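You operate a simulated robot arm through the tools that you are given. There is no shell and no other tool.

You run a simulated robot arm. Do the job below in one go: nothing can be reset, and whatever is moved stays where it is left.

TASK
Swing both feeler levers off, then brush the dust off the truing wheel.
Fine: the wheel stays locked; the pink brush goes back. What is to be rubbed or washed off counts as gone when no trace of it is left.

Only the result counts: the job must be done as asked and must still hold three seconds after the hand-in. Knocking over, shifting, dropping, spilling or breaking anything else fails it.

THE ROBOT
A 6-joint arm with a fingered hand, fixed in place. Base frame: the origin is at the foot of the arm, x ahead of it, y to its left, z up. Lengths are in m, angles in rad, forces in N, time in s.
With the tool pointing down near the work surface it reaches from about 0.3 to 0.62 m from the base axis. Its first joint turns from -2.897 to 2.897 rad. Payload 3.2 kg.
The TCP is the grasp point between the finger pads, 0.022 m short of the fingertips. In the tool frame z runs along the fingers and y along their closing line. The gripper opens to 0.112 m. The gripper's body begins 0.06 m behind the TCP. The gripper is a hand of 3 fingers: y runs from the thumb to the fingers, the wrist lies at [0, 0, -0.218] in the tool frame, and closing takes about 1.5 s.
Orientation is that of the tool frame in the base frame, as [roll, pitch, yaw] about the fixed x, y, z axes, in that order (R = Rz(yaw) Ry(pitch) Rx(roll)). With the fingers straight down and closing along the base's y, the tool's x points along the base's -x, its y along +y and its z along -z.

THE INTERFACE
- The arm moves only by the tool apply_moves. Its argument "steps" is a list of rows, each a list of 7 numbers: the turn, a rotation vector about the tool's x, y, z in rad, then the shift along the tool's x, y, z in m, then the opening, from 0 (shut) to 1 (fully open). In form: [[wx, wy, wz, tx, ty, tz, grip], ...]. A call has 1 to 20 rows; each row shifts and turns the commanded pose from where the row before left it, along the tool's axes as they then stand. Rows are played at 5 a second. More than 0.05 m and 0.15 rad between two rows, or a gripper value outside its range, and nothing of the call is played. Where a pose cannot be reached the arm comes as near as it can. A force on the tool above 40 N (or 10 N above the force at the start of the call, whichever is more), or a blocked arm, ends the call early, and 0.2 s more pass. The fingers move at their own pace (about 0.108 m/s each) and stop on an object; they squeeze with about 28 N. The grip force told is the motor's: it shows also when the fingers shut on nothing. Time passes only in rows, and 0.2 s behind the last, so rows that do not move let the fingers close. The reply holds the time, the measured pose of the TCP, the force on the tool along the base axes, the opening and the grip force, in the units named above and with some noise, with the torque about the TCP (base axes, N m) and any sound that the robot's microphone picked up.
- Cameras (640 x 400 px; columns grow to the right, rows downward): "scene" is fixed at [0.2209, 0.5004, 1.4553]; the picture's right is [-0.98, -0.20, 0.00], its down [-0.08, 0.40, -0.91] and it looks along [0.18, -0.90, -0.41] (base axes); focal length 318 px, centre (320, 200). "wrist" rides on the gripper at [0.066, 0.003, -0.081] in the tool frame; the picture's right is [-0.05, 1.00, 0.00], its down [-0.77, -0.04, -0.64] and it looks along [-0.63, -0.03, 0.77] (tool axes); focal length 275 px, centre (320, 200). There is no depth. A picture from a camera that has moved, and an enlarged one, comes with that camera's place and axes in the base frame and with its lens.
- grab_frame(camera): a new picture of that camera. The clock stands still meanwhile.
- lift_body(by): slides the trunk up (or, below 0, down) by that many m; the arm rides with it, the base frame stays. It gives what a move gives, with no picture.
- grasp_type(shape): the hand has 3 fingers and takes this shape, open, in about a second: jaw (thumb against the fingers, like two jaws); tri (thumb and two fingers); tip (a fingertip pinch); poke (one finger out to press); point (the index stretched); flat (the hand flat); cup (the hand cupped); fist (a fist). The gripper value then closes the fingers along that shape, each until it touches; the sizes above hold for jaw. It gives what a move gives, with no picture.
- enlarge(camera, box): a new picture of the part [left, top, right, bottom] of that camera's present view, enlarged. The clock stands still meanwhile.
- hand_in(): hands the job in; it is judged then, once.

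Nothing tells you positions but the pictures and the camera data. Unless the task says otherwise, let go and move clear before handing in.

The tools are called after "Call:" by a JSON object that holds its "method" and its "body". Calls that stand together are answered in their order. apply_moves: Moves the arm, as the interface text tells. Its arguments: {"type":"object","properties":{"steps":{"type":"array","items":{"type":"array","items":{"type":"number"}}}},"required":["steps"]} The other tools are called the same way: lift_body (by) slides the trunk up or down; grasp_type (shape) gives the hand a shape; grab_frame (camera) takes a picture; enlarge (camera, box) takes an enlarged picture of a part of a camera's view; hand_in () hands the job in.

At the start:

```text
time: 0.0
tool_pos: [0.368, -0.0819, 1.2032]
orientation: [3.142, 0.001, 3.141]
ft_force: [-0.8, -0.4, -0.2]
wrist_torque: [-0.03, 0.02, 0.0]
opening: 0.1119
gripper_force: 0.0
shape: jaw
trunk travel left (down, up): [-0.525, 0.065]
```

scene: 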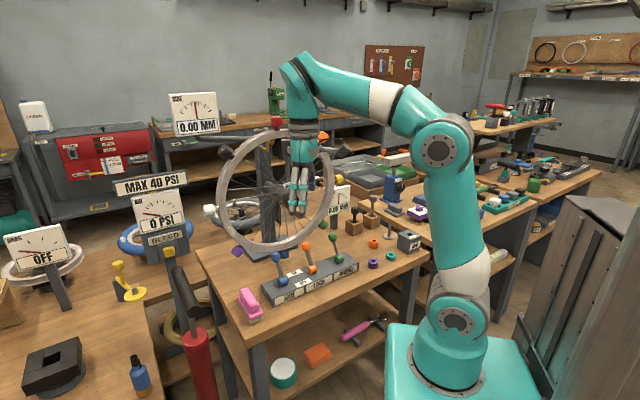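
wrist: 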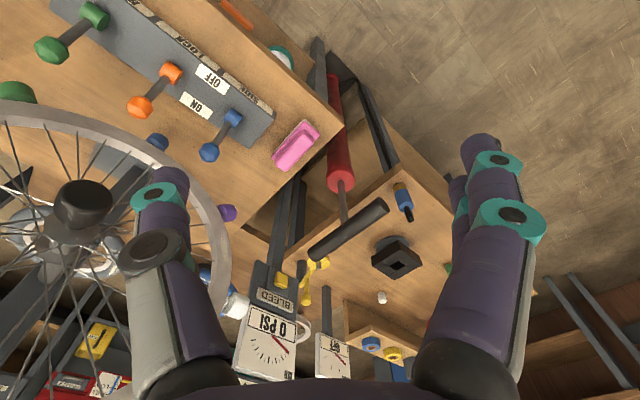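

I see a truing stand with a wheel, a three-lever control box on the bench, a pink brush/eraser-like object, and various gauges. I will look closer before moving anything.

Call:
{"method": "enlarge", "body": {"camera": "scene", "box": [200, 80, 360, 180]}}

Call:
{"method": "enlarge", "body": {"camera": "scene", "box": [220, 220, 380, 320]}}

Call:
{"method": "enlarge", "body": {"camera": "wrist", "box": [0, 0, 320, 200]}}

Call:
{"method": "enlarge", "body": {"camera": "scene", "box": [190, 120, 350, 270]}}

```text
4.00 times, centred on (280, 130) of scene
camera zoom: at [0.2209, 0.5004, 1.4553], right [-0.98, -0.2, 0.0], down [-0.08, 0.4, -0.91], along [0.18, -0.9, -0.41], focal length 1270 px, centre (480, 480)
```

zoom: 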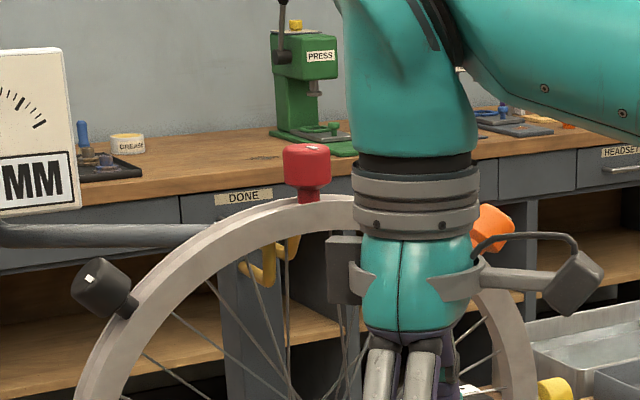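

```text
4.00 times, centred on (300, 270) of scene
camera zoom: at [0.2209, 0.5004, 1.4553], right [-0.98, -0.2, 0.0], down [-0.08, 0.4, -0.91], along [0.18, -0.9, -0.41], focal length 1270 px, centre (400, -80)
```

zoom: 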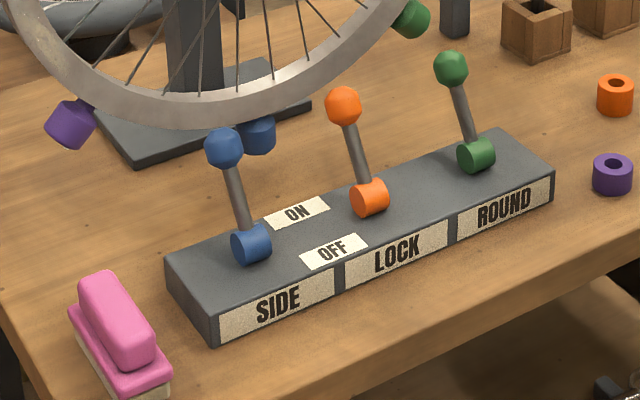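

```text
2.00 times, centred on (160, 100) of wrist
camera zoom: at [0.3016, -0.0793, 1.2834], right [0.05, 1.0, 0.0], down [0.77, -0.04, 0.64], along [0.64, -0.03, -0.77], focal length 551 px, centre (640, 400)
```

zoom: 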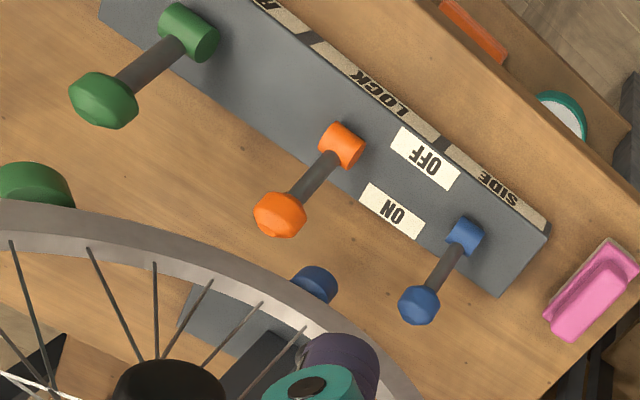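

```text
2.67 times, centred on (270, 195) of scene
camera zoom: at [0.2209, 0.5004, 1.4553], right [-0.98, -0.2, 0.0], down [-0.08, 0.4, -0.91], along [0.18, -0.9, -0.41], focal length 847 px, centre (453, 213)
```

zoom: 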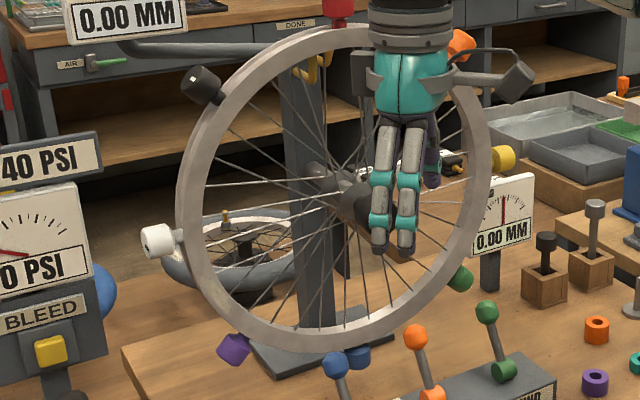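

The wheel stands upright with its face toward the robot, about centre (0.525, -0.387, 1.06). The SIDE, LOCK and ROUND levers all lean to ON, and the pink brush lies at about (0.545, -0.134, 0.83). I will turn the hand so the wrist camera looks at the wheel and find the dust.

Call:
{"method": "apply_moves", "body": {"steps": [[0, 0, 0.131, 0, 0, 0, 1], [0, 0, 0.131, 0, 0, 0, 1], [0, 0, 0.131, 0, 0, 0, 1], [0, 0, 0.131, 0, 0, 0, 1], [0, 0, 0.131, 0, 0, 0, 1], [0, 0, 0.131, 0, 0, 0, 1], [0, -0.1, 0, 0, -0.02, 0, 1], [0, -0.1, 0, 0, -0.02, 0, 1], [0, -0.1, 0, 0, -0.02, 0, 1], [0, -0.1, 0, 0, -0.02, 0, 1]]}}

Call:
{"method": "grab_frame", "body": {"camera": "wrist"}}

Call:
{"method": "grab_frame", "body": {"camera": "scene"}}

```text
time: 2.2
tool_pos: [0.3091, -0.1388, 1.2015]
orientation: [3.14, 0.402, 2.353]
ft_force: [0.4, -1.1, 0.9]
wrist_torque: [-0.03, 0.0, -0.03]
opening: 0.112
gripper_force: 0.0
shape: jaw
trunk travel left (down, up): [-0.525, 0.065]
```

```text
taken
camera wrist: at [0.2466, -0.0714, 1.249], right [0.74, 0.67, 0.02], down [0.3, -0.35, 0.89], along [0.6, -0.65, -0.46], focal length 275 px, centre (320, 200)
```

wrist: 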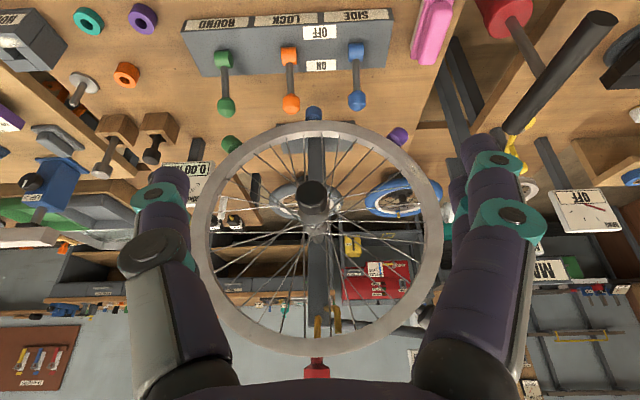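

```text
taken
```

scene: 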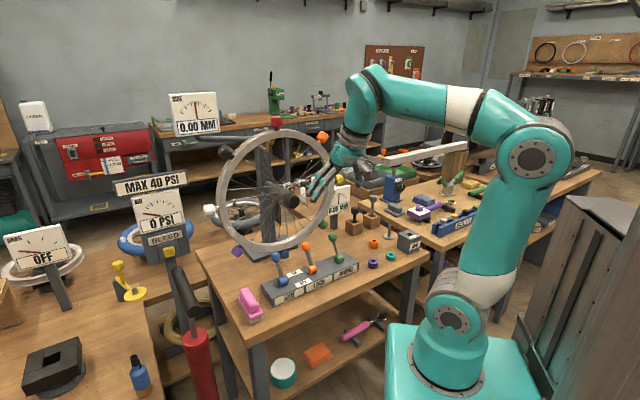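

The wrist view shows the whole wheel, upside down in the picture. I will enlarge the rim to find the dust.

Call:
{"method": "enlarge", "body": {"camera": "wrist", "box": [180, 100, 320, 190]}}

Call:
{"method": "enlarge", "body": {"camera": "wrist", "box": [310, 100, 450, 190]}}

Call:
{"method": "enlarge", "body": {"camera": "wrist", "box": [180, 180, 340, 380]}}

Call:
{"method": "enlarge", "body": {"camera": "wrist", "box": [300, 180, 460, 380]}}

Call:
{"method": "enlarge", "body": {"camera": "scene", "box": [190, 110, 350, 265]}}

```text
4.44 times, centred on (250, 145) of wrist
camera zoom: at [0.2466, -0.0714, 1.249], right [0.74, 0.67, 0.02], down [0.3, -0.35, 0.89], along [0.6, -0.65, -0.46], focal length 1224 px, centre (631, 444)
```

zoom: 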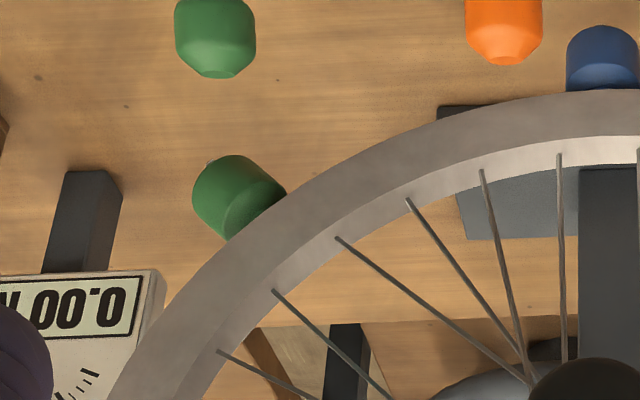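

```text
4.44 times, centred on (380, 145) of wrist
camera zoom: at [0.2466, -0.0714, 1.249], right [0.74, 0.67, 0.02], down [0.3, -0.35, 0.89], along [0.6, -0.65, -0.46], focal length 1224 px, centre (53, 444)
```

zoom: 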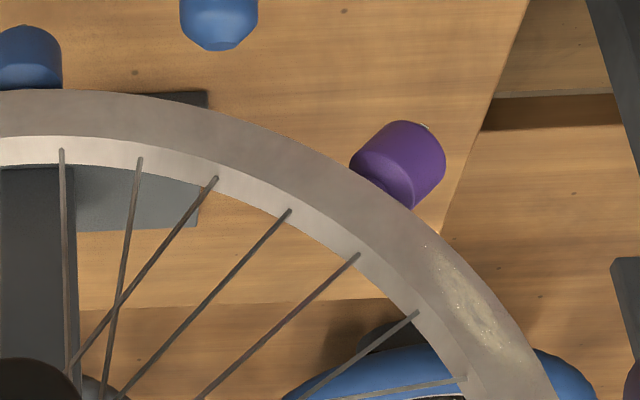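

```text
2.00 times, centred on (260, 280) of wrist
camera zoom: at [0.2466, -0.0714, 1.249], right [0.74, 0.67, 0.02], down [0.3, -0.35, 0.89], along [0.6, -0.65, -0.46], focal length 551 px, centre (440, 40)
```

zoom: 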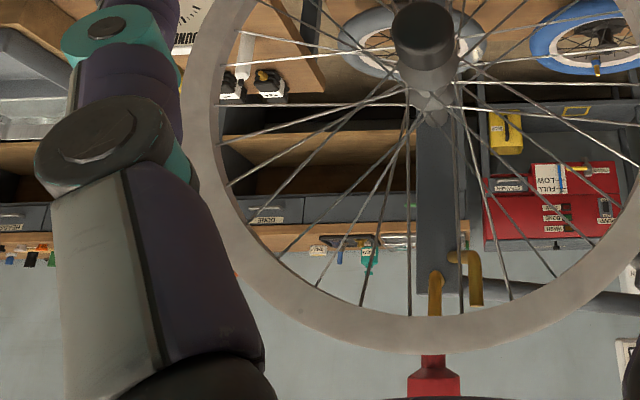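

```text
2.00 times, centred on (380, 280) of wrist
camera zoom: at [0.2466, -0.0714, 1.249], right [0.74, 0.67, 0.02], down [0.3, -0.35, 0.89], along [0.6, -0.65, -0.46], focal length 551 px, centre (200, 40)
```

zoom: 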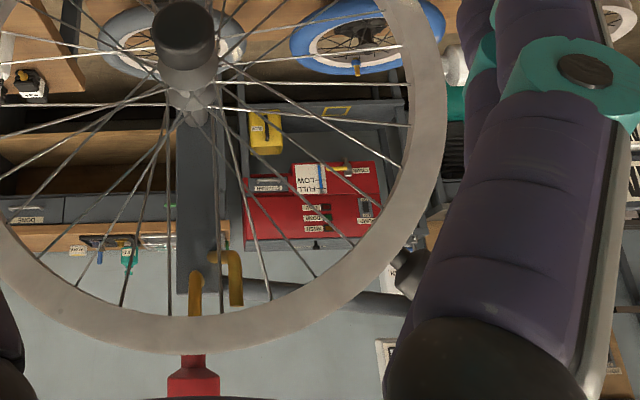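

```text
2.58 times, centred on (270, 188) of scene
camera zoom: at [0.2209, 0.5004, 1.4553], right [-0.98, -0.2, 0.0], down [-0.08, 0.4, -0.91], along [0.18, -0.9, -0.41], focal length 820 px, centre (449, 232)
```

zoom: 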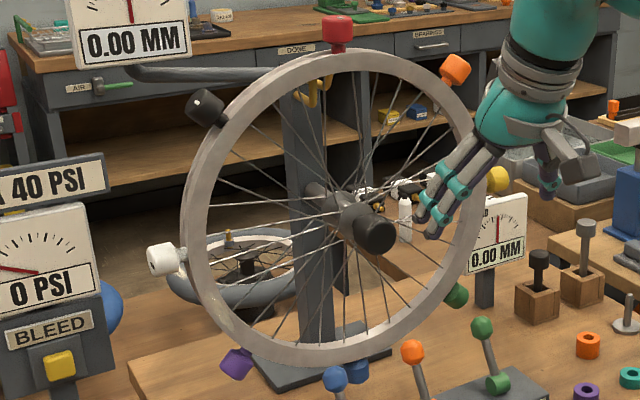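

There is a dusty patch on the front face of the rim between the purple and white markers. I will zoom in on it and check the rest of the rim for more.

Call:
{"method": "enlarge", "body": {"camera": "wrist", "box": [390, 145, 446, 205]}}

Call:
{"method": "enlarge", "body": {"camera": "scene", "box": [205, 175, 265, 255]}}

Call:
{"method": "enlarge", "body": {"camera": "scene", "box": [210, 120, 290, 180]}}

Call:
{"method": "enlarge", "body": {"camera": "scene", "box": [270, 120, 340, 180]}}

Call:
{"method": "enlarge", "body": {"camera": "scene", "box": [260, 180, 350, 260]}}

Call:
{"method": "enlarge", "body": {"camera": "wrist", "box": [370, 180, 460, 260]}}

Call:
{"method": "enlarge", "body": {"camera": "wrist", "box": [390, 0, 480, 80]}}

```text
6.67 times, centred on (418, 175) of wrist
camera zoom: at [0.2466, -0.0714, 1.249], right [0.74, 0.67, 0.02], down [0.3, -0.35, 0.89], along [0.6, -0.65, -0.46], focal length 1835 px, centre (-333, 367)
```

zoom: 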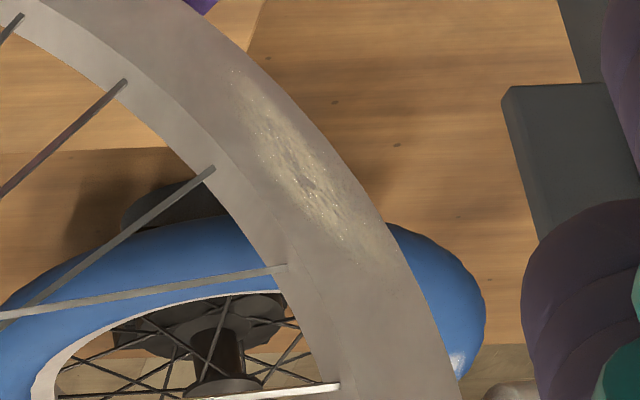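

```text
5.00 times, centred on (235, 215) of scene
camera zoom: at [0.2209, 0.5004, 1.4553], right [-0.98, -0.2, 0.0], down [-0.08, 0.4, -0.91], along [0.18, -0.9, -0.41], focal length 1588 px, centre (745, 125)
```

zoom: 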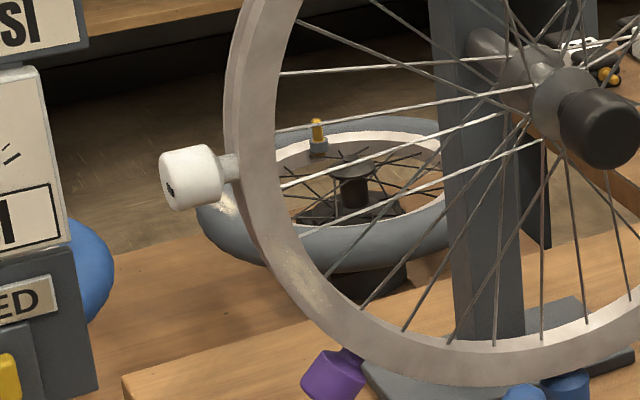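

```text
6.67 times, centred on (250, 150) of scene
camera zoom: at [0.2209, 0.5004, 1.4553], right [-0.98, -0.2, 0.0], down [-0.08, 0.4, -0.91], along [0.18, -0.9, -0.41], focal length 2117 px, centre (787, 533)
```

zoom: 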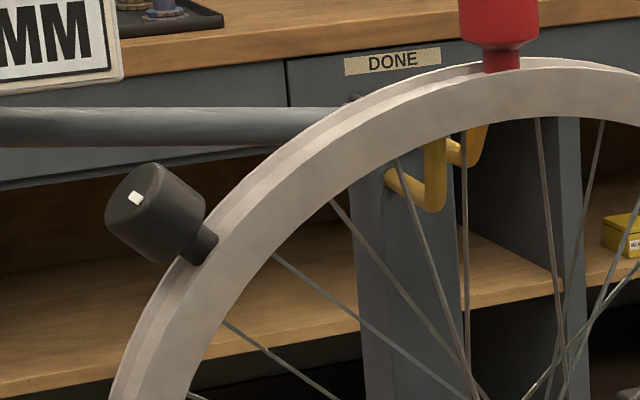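

```text
6.67 times, centred on (305, 150) of scene
camera zoom: at [0.2209, 0.5004, 1.4553], right [-0.98, -0.2, 0.0], down [-0.08, 0.4, -0.91], along [0.18, -0.9, -0.41], focal length 2117 px, centre (420, 533)
```

zoom: 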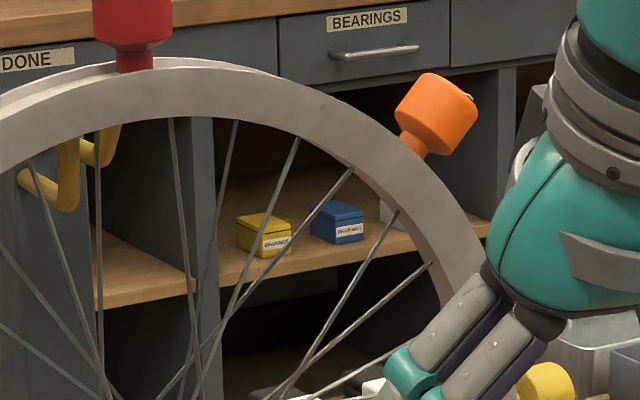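

```text
5.00 times, centred on (305, 220) of scene
camera zoom: at [0.2209, 0.5004, 1.4553], right [-0.98, -0.2, 0.0], down [-0.08, 0.4, -0.91], along [0.18, -0.9, -0.41], focal length 1588 px, centre (395, 100)
```

zoom: 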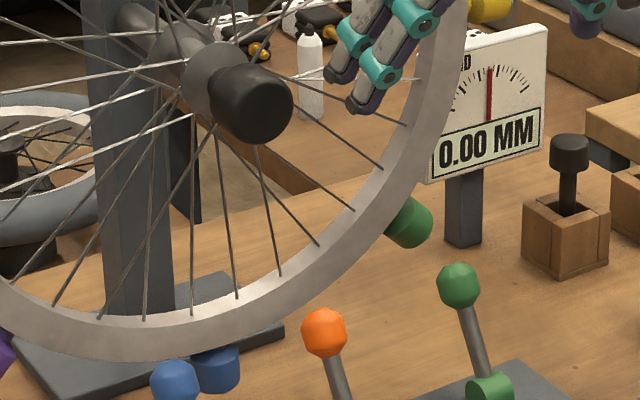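

```text
5.00 times, centred on (415, 220) of wrist
camera zoom: at [0.2466, -0.0714, 1.249], right [0.74, 0.67, 0.02], down [0.3, -0.35, 0.89], along [0.6, -0.65, -0.46], focal length 1376 px, centre (-155, 100)
```

zoom: 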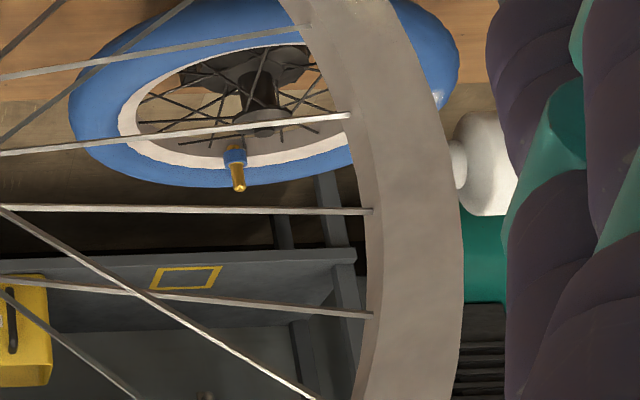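

```text
5.00 times, centred on (435, 40) of wrist
camera zoom: at [0.2466, -0.0714, 1.249], right [0.74, 0.67, 0.02], down [0.3, -0.35, 0.89], along [0.6, -0.65, -0.46], focal length 1376 px, centre (-255, 1000)
```

zoom: 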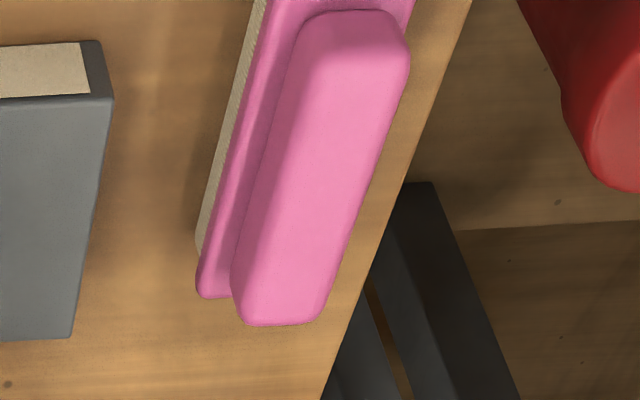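

One dust patch sits on the rim's front face around (0.633, -0.247, 0.989), and I see no others. The levers come first, so I will bring the hand down in front of the blue SIDE knob at about (0.505, -0.259, 0.911) with the fingers partly closed.

Call:
{"method": "apply_moves", "body": {"steps": [[0, 0, 0, 0, 0.0093, 0.0361, 0.6], [0, 0, 0, 0, 0.0093, 0.0361, 0.6], [0, 0, 0, 0, 0.0093, 0.0361, 0.6], [0, 0, 0, 0, 0.0093, 0.0361, 0.6], [0, 0, 0, 0, 0.0093, 0.0361, 0.6], [0, 0, 0, 0, 0.0093, 0.0361, 0.6], [0, 0, 0, 0, 0, 0, 0.6]]}}

Call:
{"method": "grab_frame", "body": {"camera": "wrist"}}

Call:
{"method": "grab_frame", "body": {"camera": "scene"}}

```text
time: 3.8
tool_pos: [0.4081, -0.1582, 1.003]
orientation: [3.139, 0.399, 2.352]
ft_force: [0.0, 0.4, -0.1]
wrist_torque: [0.0, 0.01, 0.02]
opening: 0.0676
gripper_force: 0.1
shape: jaw
trunk travel left (down, up): [-0.525, 0.065]
```

```text
taken
camera wrist: at [0.3457, -0.0901, 1.0519], right [0.74, 0.67, 0.02], down [0.3, -0.35, 0.89], along [0.6, -0.65, -0.46], focal length 275 px, centre (320, 200)
```

wrist: 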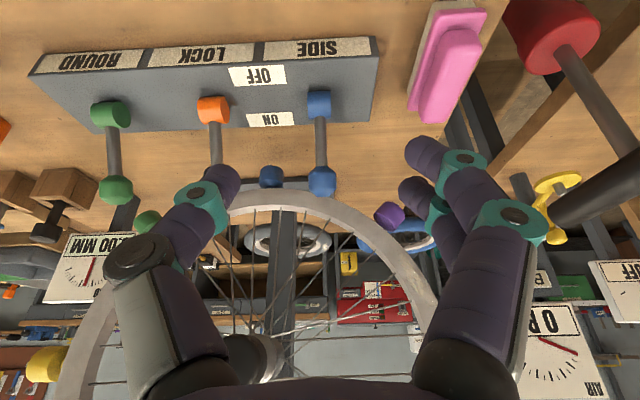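

```text
taken
```

scene: 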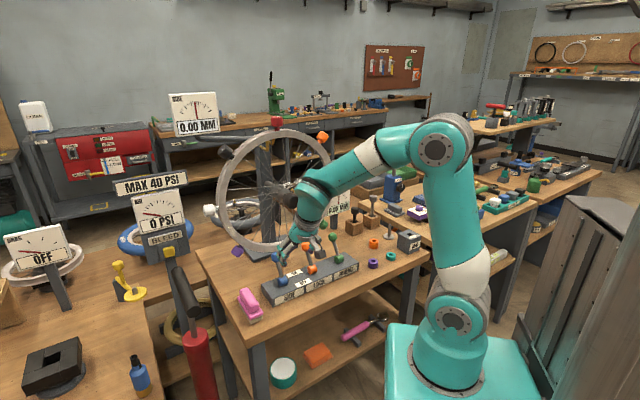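

The blue knob now looks to be at about (0.504, -0.258, 0.911), almost straight ahead of the open fingers. I will move in so the fingers straddle it.

Call:
{"method": "apply_moves", "body": {"steps": [[0, 0, 0, -0.0183, -0.0005, 0.0277, 0.6], [0, 0, 0, -0.0183, -0.0005, 0.0277, 0.6], [0, 0, 0, -0.0183, -0.0005, 0.0277, 0.6], [0, 0, 0, 0, 0, 0, 0.6]]}}

Call:
{"method": "grab_frame", "body": {"camera": "wrist"}}

Call:
{"method": "enlarge", "body": {"camera": "scene", "box": [240, 200, 360, 300]}}

```text
time: 4.8
tool_pos: [0.4678, -0.2183, 0.9475]
orientation: [3.141, 0.4, 2.354]
ft_force: [0.4, 0.4, -0.4]
wrist_torque: [0.0, -0.03, -0.04]
opening: 0.0679
gripper_force: 0.0
shape: jaw
trunk travel left (down, up): [-0.525, 0.065]
```

```text
taken
camera wrist: at [0.4046, -0.1504, 0.9961], right [0.74, 0.67, 0.02], down [0.3, -0.35, 0.89], along [0.6, -0.65, -0.46], focal length 275 px, centre (320, 200)
```

wrist: 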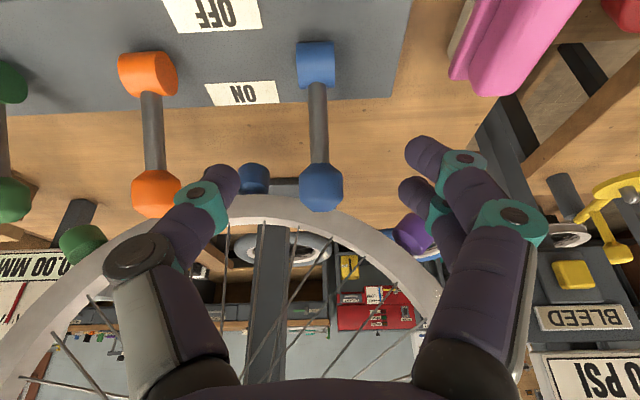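

```text
4.00 times, centred on (300, 250) of scene
camera zoom: at [0.2209, 0.5004, 1.4553], right [-0.98, -0.2, 0.0], down [-0.08, 0.4, -0.91], along [0.18, -0.9, -0.41], focal length 1270 px, centre (400, 0)
```

zoom: 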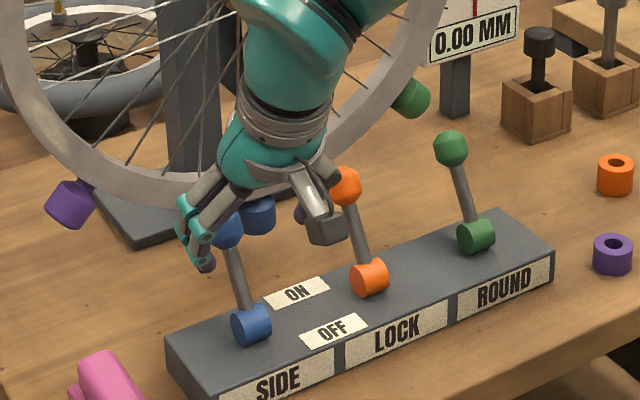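

The knob is centred between the fingers. I will move the last few centimetres and close gently on it.

Call:
{"method": "apply_moves", "body": {"steps": [[0, 0, 0, -0.0177, -0.0008, 0.0273, 0.6], [0, 0, 0, -0.0177, -0.0008, 0.0273, 0.6], [0, 0, 0, 0, 0, 0, 0.6], [0, 0, 0, 0, 0, 0, 0.4], [0, 0, 0, 0, 0, 0, 0.3], [0, 0, 0, 0, 0, 0, 0.2], [0, 0, 0, 0, 0, 0, 0.2], [0, 0, 0, 0, 0, 0, 0.2]]}}

Call:
{"method": "grab_frame", "body": {"camera": "wrist"}}

Call:
{"method": "enlarge", "body": {"camera": "scene", "box": [240, 200, 360, 300]}}

```text
time: 6.6
tool_pos: [0.504, -0.2581, 0.9109]
orientation: [3.139, 0.4, 2.352]
ft_force: [0.1, -0.8, 0.8]
wrist_torque: [-0.01, 0.03, 0.03]
opening: 0.0227
gripper_force: 0.0
shape: jaw
trunk travel left (down, up): [-0.525, 0.065]
```

```text
taken
camera wrist: at [0.4418, -0.19, 0.9596], right [0.74, 0.67, 0.02], down [0.3, -0.35, 0.89], along [0.6, -0.65, -0.46], focal length 275 px, centre (320, 200)
```

wrist: 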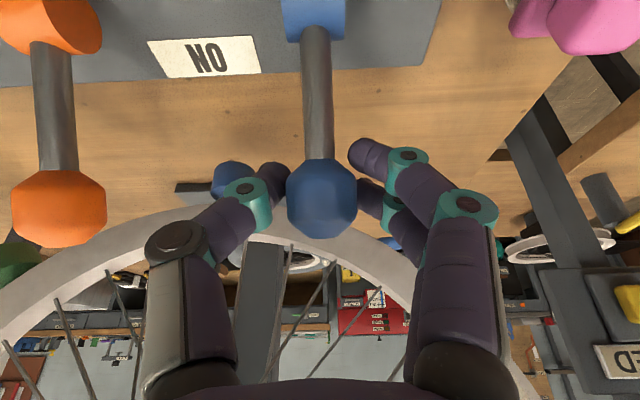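

```text
4.00 times, centred on (300, 250) of scene
camera zoom: at [0.2209, 0.5004, 1.4553], right [-0.98, -0.2, 0.0], down [-0.08, 0.4, -0.91], along [0.18, -0.9, -0.41], focal length 1270 px, centre (400, 0)
```

zoom: 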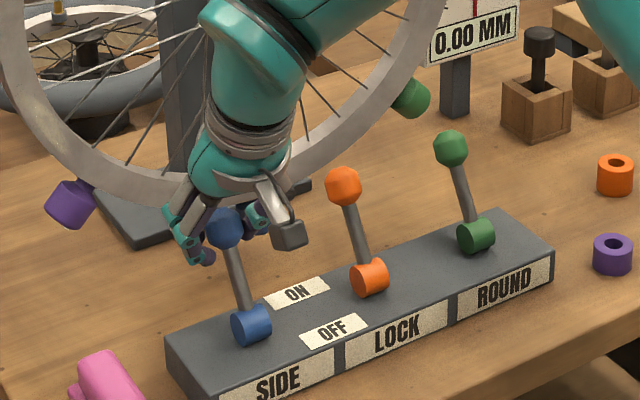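

The fingers closed to 23 mm without contact, so they seem to sit slightly behind or beside the knob. I will close further to find out whether they grip it.

Call:
{"method": "apply_moves", "body": {"steps": [[0, 0, 0, 0, 0, 0, 0.12], [0, 0, 0, 0, 0, 0, 0.05], [0, 0, 0, 0, 0, 0, 0.0], [0, 0, 0, 0, 0, 0, 0.0]]}}

Call:
{"method": "grab_frame", "body": {"camera": "wrist"}}

Call:
{"method": "enlarge", "body": {"camera": "scene", "box": [270, 220, 320, 285]}}

```text
time: 7.6
tool_pos: [0.5034, -0.2591, 0.9097]
orientation: [3.14, 0.398, 2.352]
ft_force: [-5.5, 2.0, -10.7]
wrist_torque: [0.16, -0.11, -0.12]
opening: 0.0108
gripper_force: 28.2
shape: jaw
trunk travel left (down, up): [-0.525, 0.065]
```

```text
taken
camera wrist: at [0.4414, -0.1901, 0.9589], right [0.74, 0.67, 0.02], down [0.3, -0.36, 0.88], along [0.6, -0.65, -0.47], focal length 275 px, centre (320, 200)
```

wrist: 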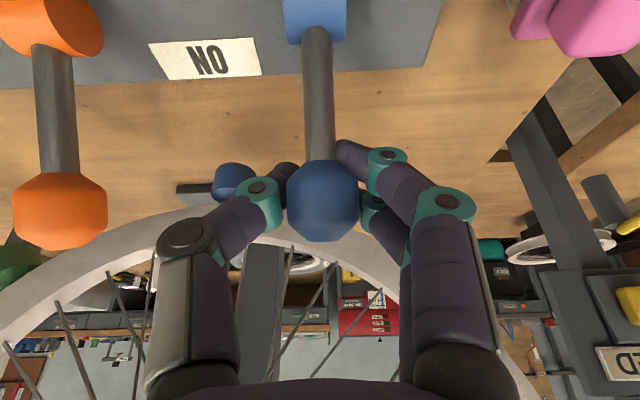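

```text
6.15 times, centred on (295, 252) of scene
camera zoom: at [0.2209, 0.5004, 1.4553], right [-0.98, -0.2, 0.0], down [-0.08, 0.4, -0.91], along [0.18, -0.9, -0.41], focal length 1954 px, centre (474, -123)
```

zoom: 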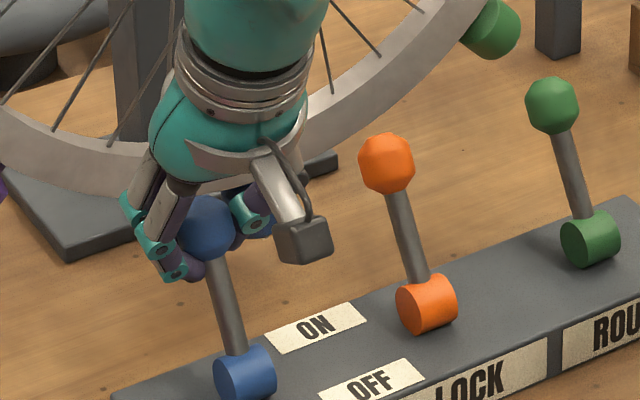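

The fingers have closed around the lever just at the knob. I will loosen them into a cage and draw the lever over along its arc, away from the wheel, toward OFF.

Call:
{"method": "apply_moves", "body": {"steps": [[0, 0, 0, 0, 0, 0, 0.15], [0, 0, 0, 0.0061, 0, -0.0071, 0.15], [0, 0, 0, 0.007, 0, -0.0062, 0.15], [0, 0, 0, 0.0078, 0, -0.0053, 0.15], [0, 0, 0, 0.0084, 0, -0.0042, 0.15]]}}

Call:
{"method": "grab_frame", "body": {"camera": "wrist"}}

Call:
{"method": "enlarge", "body": {"camera": "scene", "box": [240, 200, 360, 300]}}

```text
time: 8.8
tool_pos: [0.478, -0.2331, 0.9213]
orientation: [3.139, 0.401, 2.353]
ft_force: [0.5, -0.3, -0.6]
wrist_torque: [0.04, 0.02, -0.02]
opening: 0.0171
gripper_force: 0.0
shape: jaw
trunk travel left (down, up): [-0.525, 0.065]
```

```text
taken
camera wrist: at [0.4159, -0.166, 0.9693], right [0.74, 0.67, 0.02], down [0.3, -0.35, 0.89], along [0.6, -0.65, -0.46], focal length 275 px, centre (320, 200)
```

wrist: 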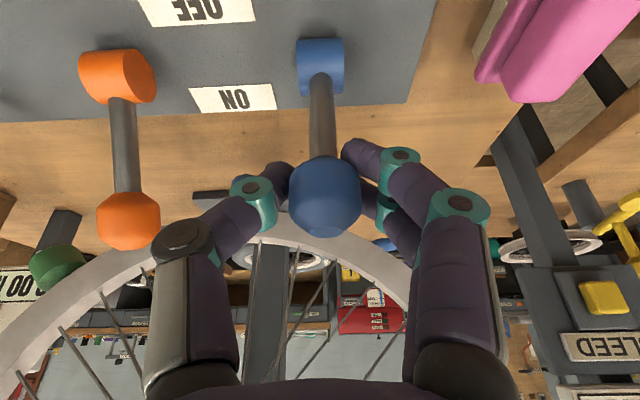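

```text
4.00 times, centred on (300, 250) of scene
camera zoom: at [0.2209, 0.5004, 1.4553], right [-0.98, -0.2, 0.0], down [-0.08, 0.4, -0.91], along [0.18, -0.9, -0.41], focal length 1270 px, centre (400, 0)
```

zoom: 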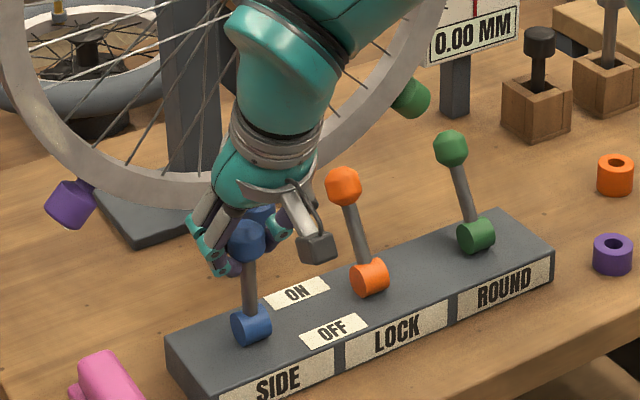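

The blue lever has come up to about vertical with the hand. I will continue the arc over to OFF.

Call:
{"method": "apply_moves", "body": {"steps": [[0, 0, 0, 0.0089, 0, -0.003, 0.15], [0, 0, 0, 0.0092, 0, -0.0018, 0.15], [0, 0, 0, 0.0093, 0, -0.0006, 0.15], [0, 0, 0, 0.0093, 0, 0.0006, 0.15], [0, 0, 0, 0.0093, 0, 0.002, 0.15], [0, 0, 0, 0, 0, 0, 0.15]]}}

Call:
{"method": "grab_frame", "body": {"camera": "wrist"}}

Call:
{"method": "enlarge", "body": {"camera": "scene", "box": [240, 200, 360, 300]}}

```text
time: 10.2
tool_pos: [0.4484, -0.2007, 0.9064]
orientation: [3.139, 0.399, 2.353]
ft_force: [0.2, 0.1, 0.5]
wrist_torque: [-0.03, 0.03, 0.01]
opening: 0.0171
gripper_force: 0.1
shape: jaw
trunk travel left (down, up): [-0.525, 0.065]
```

```text
taken
camera wrist: at [0.3858, -0.1328, 0.9538], right [0.74, 0.67, 0.02], down [0.3, -0.35, 0.89], along [0.6, -0.65, -0.46], focal length 275 px, centre (320, 200)
```

wrist: 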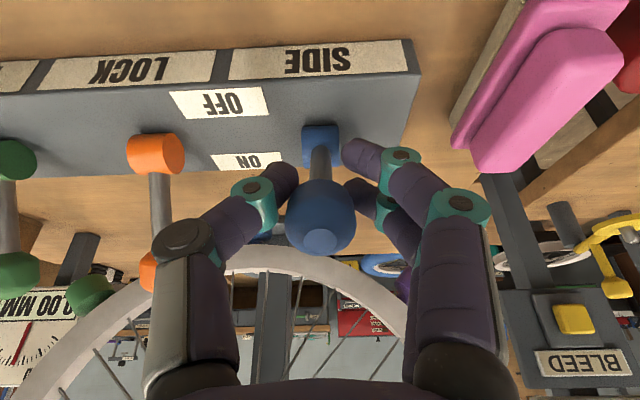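

```text
4.00 times, centred on (300, 250) of scene
camera zoom: at [0.2209, 0.5004, 1.4553], right [-0.98, -0.2, 0.0], down [-0.08, 0.4, -0.91], along [0.18, -0.9, -0.41], focal length 1270 px, centre (400, 0)
```

zoom: 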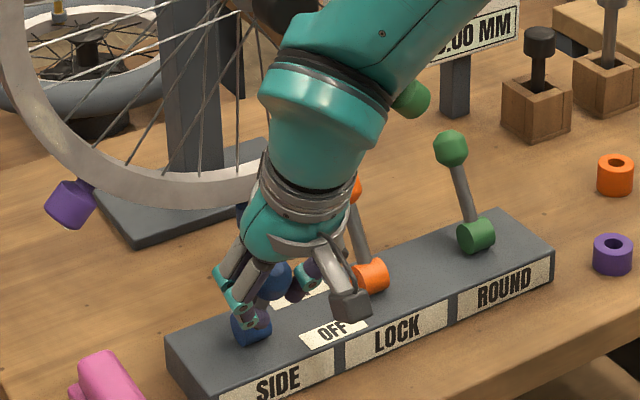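

The SIDE lever has passed vertical and leans toward OFF. I will follow the arc a little further to feel for its end stop.

Call:
{"method": "apply_moves", "body": {"steps": [[0, 0, 0, 0.0095, 0, 0.0034, 0.15], [0, 0, 0, 0.009, 0, 0.0046, 0.15], [0, 0, 0, 0, 0, 0, 0.15]]}}

Call:
{"method": "grab_frame", "body": {"camera": "wrist"}}

Call:
{"method": "grab_frame", "body": {"camera": "scene"}}

```text
time: 11.0
tool_pos: [0.4397, -0.1914, 0.8921]
orientation: [3.14, 0.401, 2.356]
ft_force: [0.6, -0.7, -1.3]
wrist_torque: [0.02, 0.0, 0.01]
opening: 0.0168
gripper_force: 0.0
shape: jaw
trunk travel left (down, up): [-0.525, 0.065]
```

```text
taken
camera wrist: at [0.3764, -0.1244, 0.9399], right [0.74, 0.67, 0.02], down [0.3, -0.35, 0.89], along [0.6, -0.65, -0.46], focal length 275 px, centre (320, 200)
```

wrist: 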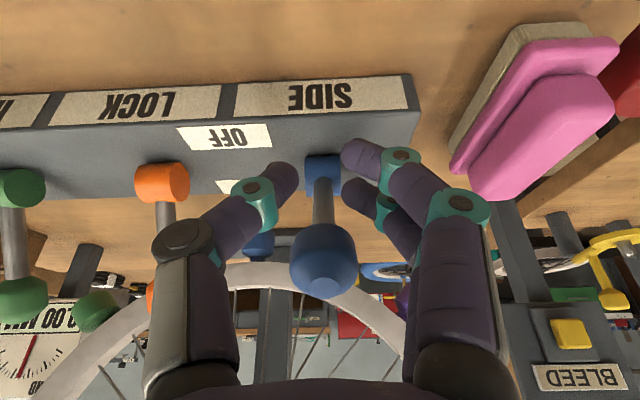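

```text
taken
```

scene: 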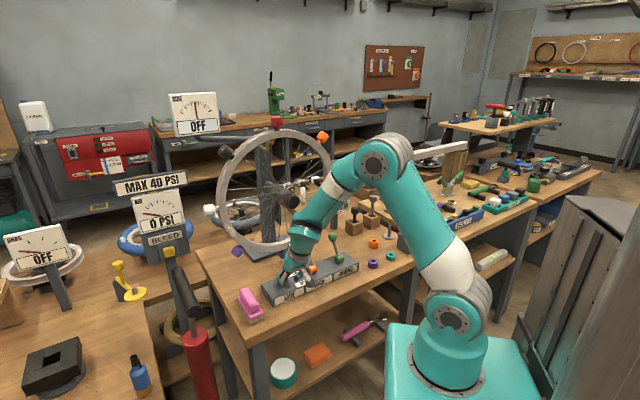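

The side gauge now reads OFF, so the SIDE lever is done. I will open, back out along the fingers, and move across to the green ROUND lever at high clearance.

Call:
{"method": "apply_moves", "body": {"steps": [[0, 0, 0, 0, 0, 0, 0.4], [0, 0, 0, 0, 0, 0, 0.6], [0, 0, 0, 0, 0, 0, 0.6], [0, 0, 0, 0, 0, -0.02, 0.6], [0, 0, 0, 0, 0, -0.03, 0.6], [0, 0, 0, 0, 0, -0.035, 0.6], [0, 0, 0, 0, 0, -0.035, 0.6], [0, 0, 0, 0, -0.0346, 0, 0.6], [0, 0, 0, 0, -0.0346, 0, 0.6], [0, 0, 0, 0, -0.0346, 0, 0.6], [0, 0, 0, 0, -0.0346, 0, 0.6], [0, 0, 0, 0, -0.0346, 0, 0.6], [0, 0, 0, 0, -0.0346, 0, 0.6], [0, 0, 0, 0, 0, 0, 0.6]]}}

Call:
{"method": "grab_frame", "body": {"camera": "wrist"}}

Call:
{"method": "grab_frame", "body": {"camera": "scene"}}

```text
time: 14.0
tool_pos: [0.255, -0.3053, 1.0046]
orientation: [3.14, 0.4, 2.353]
ft_force: [0.5, -0.4, -0.3]
wrist_torque: [-0.02, 0.02, -0.01]
opening: 0.0668
gripper_force: 0.1
shape: jaw
trunk travel left (down, up): [-0.525, 0.065]
```

```text
taken
camera wrist: at [0.192, -0.2378, 1.0519], right [0.74, 0.67, 0.02], down [0.3, -0.35, 0.89], along [0.6, -0.65, -0.46], focal length 275 px, centre (320, 200)
```

wrist: 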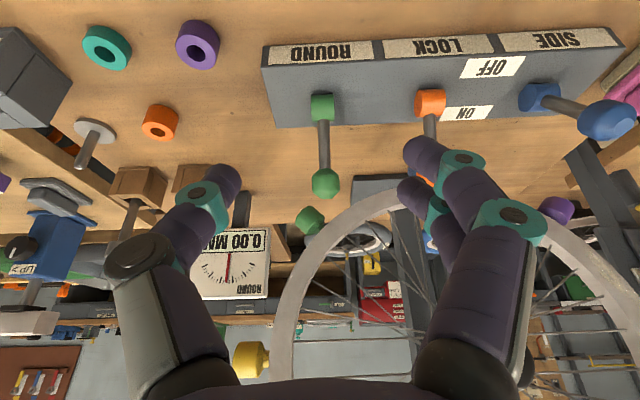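

```text
taken
```

scene: 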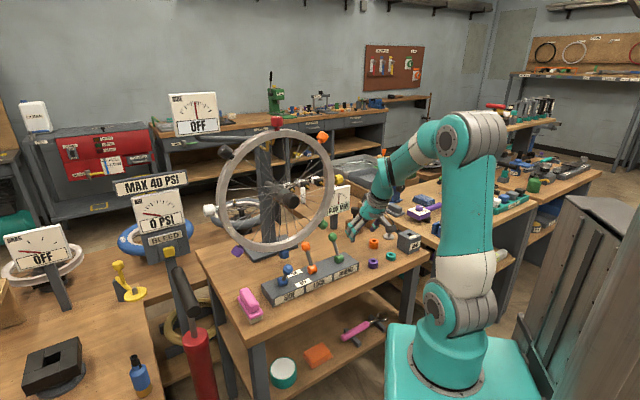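

The green knob is at about (0.357, -0.407, 0.911) and centred between the fingers. I will repeat the same approach and close a light cage around it.

Call:
{"method": "apply_moves", "body": {"steps": [[0, 0, 0, -0.0193, 0, 0.0285, 0.6], [0, 0, 0, -0.0193, 0, 0.0285, 0.6], [0, 0, 0, -0.0193, 0, 0.0285, 0.6], [0, 0, 0, -0.0193, 0, 0.0285, 0.6], [0, 0, 0, -0.0193, 0, 0.0285, 0.6], [0, 0, 0, 0, 0, 0, 0.4], [0, 0, 0, 0, 0, 0, 0.25], [0, 0, 0, 0, 0, 0, 0.2], [0, 0, 0, 0, 0, 0, 0.15], [0, 0, 0, 0, 0, 0, 0.15]]}}

Call:
{"method": "grab_frame", "body": {"camera": "wrist"}}

Call:
{"method": "enlarge", "body": {"camera": "scene", "box": [270, 200, 390, 300]}}

```text
time: 16.2
tool_pos: [0.3604, -0.4096, 0.9088]
orientation: [3.14, 0.401, 2.355]
ft_force: [0.0, -0.3, 0.1]
wrist_torque: [0.0, 0.01, -0.02]
opening: 0.0174
gripper_force: 0.1
shape: jaw
trunk travel left (down, up): [-0.525, 0.065]
```

```text
taken
camera wrist: at [0.2969, -0.3425, 0.9572], right [0.74, 0.67, 0.02], down [0.3, -0.35, 0.89], along [0.6, -0.65, -0.46], focal length 275 px, centre (320, 200)
```

wrist: 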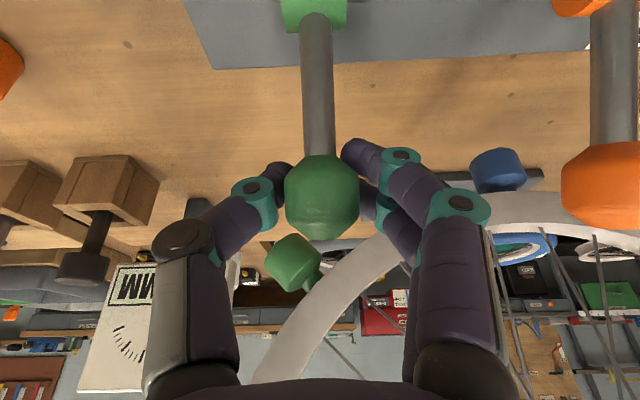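

```text
4.00 times, centred on (330, 250) of scene
camera zoom: at [0.2209, 0.5004, 1.4553], right [-0.98, -0.2, 0.0], down [-0.08, 0.4, -0.91], along [0.18, -0.9, -0.41], focal length 1270 px, centre (280, 0)
```

zoom: 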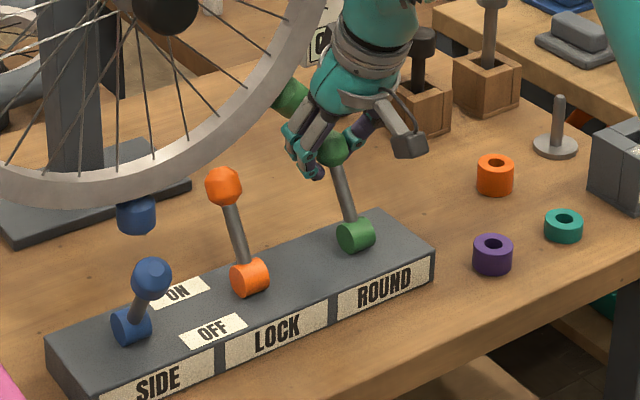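

The fingers cage the green knob just as they did the blue one. I will draw it over along the same arc to OFF.

Call:
{"method": "apply_moves", "body": {"steps": [[0, 0, 0, 0.0061, 0, -0.0071, 0.15], [0, 0, 0, 0.007, 0, -0.0062, 0.15], [0, 0, 0, 0.0078, 0, -0.0053, 0.15], [0, 0, 0, 0.0084, 0, -0.0042, 0.15], [0, 0, 0, 0.0089, 0, -0.003, 0.15], [0, 0, 0, 0.0092, 0, -0.0018, 0.15], [0, 0, 0, 0.0093, 0, -0.0006, 0.15], [0, 0, 0, 0.0093, 0, 0.0006, 0.15], [0, 0, 0, 0.0093, 0, 0.002, 0.15], [0, 0, 0, 0.0095, 0, 0.0034, 0.15], [0, 0, 0, 0.009, 0, 0.0046, 0.15], [0, 0, 0, 0, 0, 0, 0.15]]}}

Call:
{"method": "grab_frame", "body": {"camera": "wrist"}}

Call:
{"method": "enlarge", "body": {"camera": "scene", "box": [270, 160, 410, 300]}}

```text
time: 18.8
tool_pos: [0.2956, -0.3428, 0.8869]
orientation: [3.139, 0.399, 2.353]
ft_force: [1.0, 1.2, 0.6]
wrist_torque: [-0.02, 0.0, 0.01]
opening: 0.0171
gripper_force: 0.1
shape: jaw
trunk travel left (down, up): [-0.525, 0.065]
```

```text
taken
camera wrist: at [0.2327, -0.2744, 0.9353], right [0.74, 0.67, 0.02], down [0.3, -0.35, 0.89], along [0.6, -0.65, -0.46], focal length 275 px, centre (320, 200)
```

wrist: 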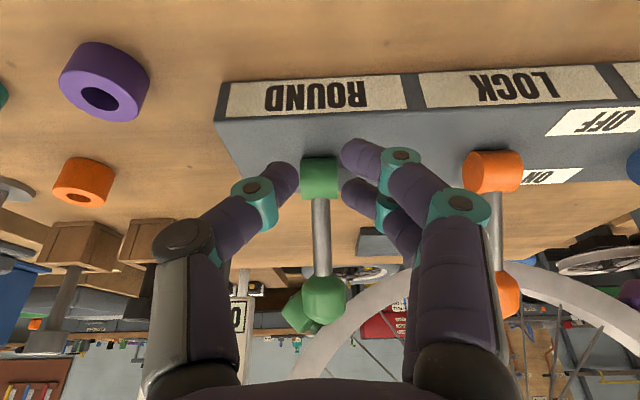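

```text
2.86 times, centred on (340, 230) of scene
camera zoom: at [0.2209, 0.5004, 1.4553], right [-0.98, -0.2, 0.0], down [-0.08, 0.4, -0.91], along [0.18, -0.9, -0.41], focal length 907 px, centre (263, 114)
```

zoom: 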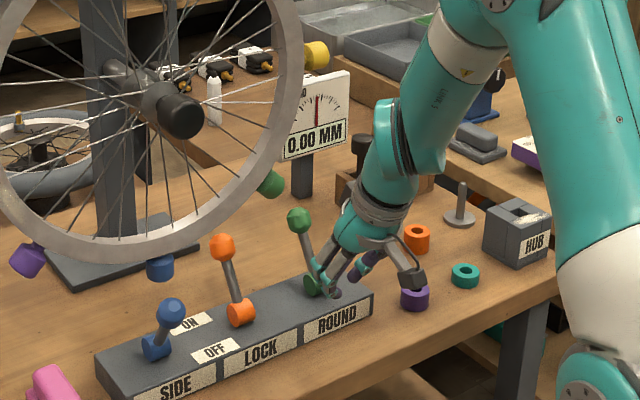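

The fingers slipped off the green knob, and it is still at ON with the hand now in front of it. I will open, back out along the fingers, approach again and grip it fully this time.

Call:
{"method": "apply_moves", "body": {"steps": [[0, 0, 0, 0, 0, 0, 0.4], [0, 0, 0, 0, 0, 0, 0.6], [0, 0, 0, 0, 0, -0.03, 0.6], [0, 0, 0, 0, 0, -0.03, 0.6], [0, 0, 0, 0, 0, -0.03, 0.6], [0, 0, 0, 0, 0, -0.03, 0.6], [0, 0, 0, 0, 0, 0, 0.6]]}}

Call:
{"method": "grab_frame", "body": {"camera": "wrist"}}

```text
time: 20.4
tool_pos: [0.2627, -0.3084, 0.9969]
orientation: [3.141, 0.4, 2.353]
ft_force: [-0.4, -0.6, 0.0]
wrist_torque: [0.01, 0.01, -0.01]
opening: 0.0667
gripper_force: 0.0
shape: jaw
trunk travel left (down, up): [-0.525, 0.065]
```

```text
taken
camera wrist: at [0.2003, -0.24, 1.046], right [0.74, 0.67, 0.02], down [0.3, -0.35, 0.89], along [0.6, -0.65, -0.46], focal length 275 px, centre (320, 200)
```

wrist: 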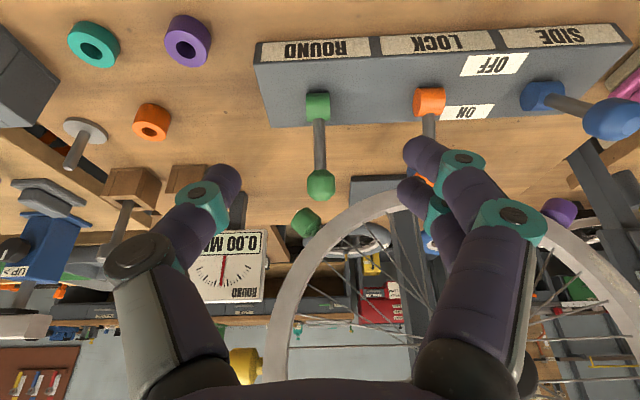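

Call:
{"method": "apply_moves", "body": {"steps": [[0, 0, 0, -0.0185, -0.0006, 0.0271, 0.6], [0, 0, 0, -0.0185, -0.0006, 0.0271, 0.6], [0, 0, 0, -0.0185, -0.0006, 0.0271, 0.6], [0, 0, 0, -0.0185, -0.0006, 0.0271, 0.6], [0, 0, 0, -0.0185, -0.0006, 0.0271, 0.6], [0, 0, 0, 0, 0, 0, 0.4], [0, 0, 0, 0, 0, 0, 0.2], [0, 0, 0, 0, 0, 0, 0.1], [0, 0, 0, 0, 0, 0, 0.05], [0, 0, 0, 0, 0, 0, 0.0], [0, 0, 0, 0, 0, 0, 0.0]]}}

Call:
{"method": "grab_frame", "body": {"camera": "wrist"}}

Call:
{"method": "enlarge", "body": {"camera": "scene", "box": [300, 210, 380, 280]}}

```text
time: 22.8
tool_pos: [0.3597, -0.4069, 0.9103]
orientation: [3.138, 0.4, 2.356]
ft_force: [3.8, 1.4, 0.0]
wrist_torque: [0.0, 0.0, -0.03]
opening: 0.0
gripper_force: 27.5
shape: jaw
trunk travel left (down, up): [-0.525, 0.065]
```

```text
taken
camera wrist: at [0.2962, -0.3401, 0.9586], right [0.74, 0.68, 0.02], down [0.3, -0.35, 0.89], along [0.6, -0.65, -0.46], focal length 275 px, centre (320, 200)
```

wrist: 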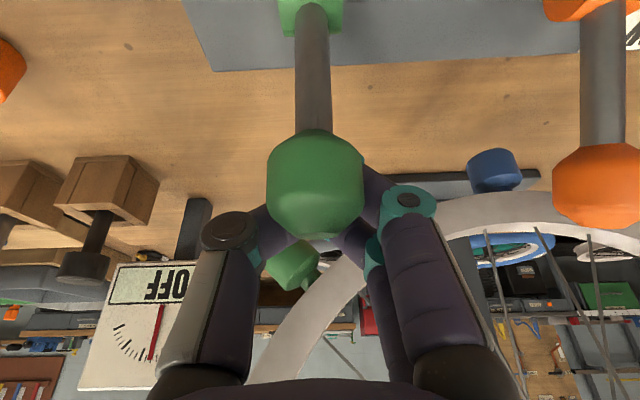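

```text
5.71 times, centred on (340, 245) of scene
camera zoom: at [0.2209, 0.5004, 1.4553], right [-0.98, -0.2, 0.0], down [-0.08, 0.4, -0.91], along [0.18, -0.9, -0.41], focal length 1815 px, centre (206, -57)
```

zoom: 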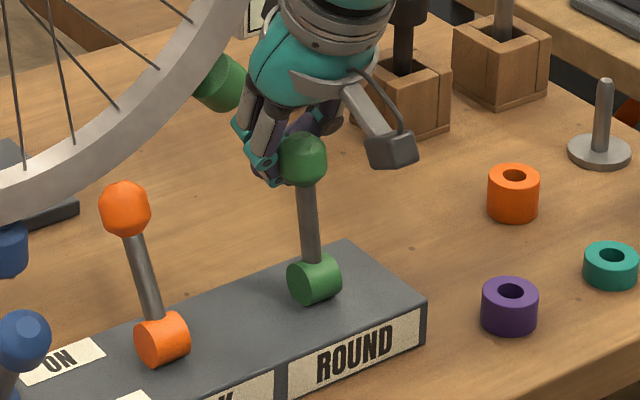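

Closing behind the knob pushed the green lever up, and the ROUND gauge already reads OFF. The closed fingers are now behind the knob, so I will push it on toward its OFF stop.

Call:
{"method": "apply_moves", "body": {"steps": [[0, 0, 0, 0.0101, 0, -0.0043, 0.0], [0, 0, 0, 0.0101, 0, -0.0043, 0.0], [0, 0, 0, 0.0101, 0, -0.0043, 0.0], [0, 0, 0, 0.0101, 0, -0.0043, 0.0], [0, 0, 0, 0.0101, 0, -0.0043, 0.0], [0, 0, 0, 0, 0, 0, 0.0]]}}

Call:
{"method": "grab_frame", "body": {"camera": "wrist"}}

Call:
{"method": "enlarge", "body": {"camera": "scene", "box": [270, 200, 390, 300]}}

```text
time: 24.2
tool_pos: [0.3217, -0.3731, 0.9113]
orientation: [-3.141, 0.402, 2.354]
ft_force: [32.4, -21.6, 6.2]
wrist_torque: [0.06, -0.03, -0.51]
opening: 0.0
gripper_force: 28.4
shape: jaw
trunk travel left (down, up): [-0.525, 0.065]
```

```text
taken
camera wrist: at [0.259, -0.3054, 0.9581], right [0.74, 0.67, 0.02], down [0.3, -0.35, 0.89], along [0.6, -0.65, -0.46], focal length 275 px, centre (320, 200)
```

wrist: 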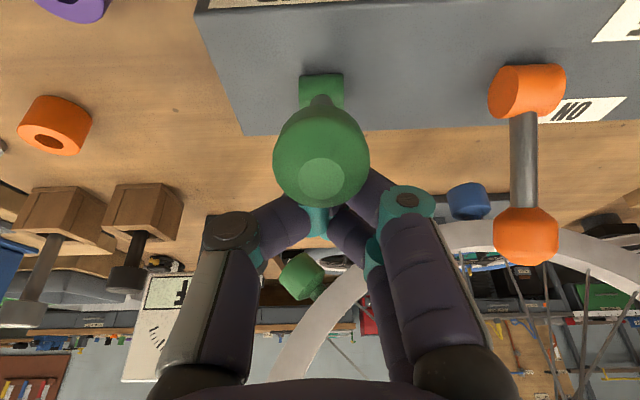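

```text
4.00 times, centred on (330, 250) of scene
camera zoom: at [0.2209, 0.5004, 1.4553], right [-0.98, -0.2, 0.0], down [-0.08, 0.4, -0.91], along [0.18, -0.9, -0.41], focal length 1270 px, centre (280, 0)
```

zoom: 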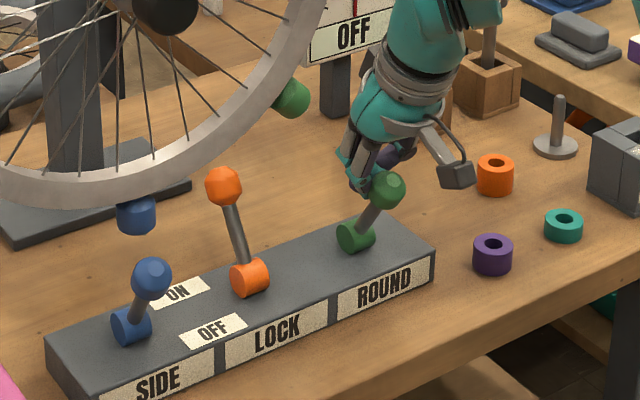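

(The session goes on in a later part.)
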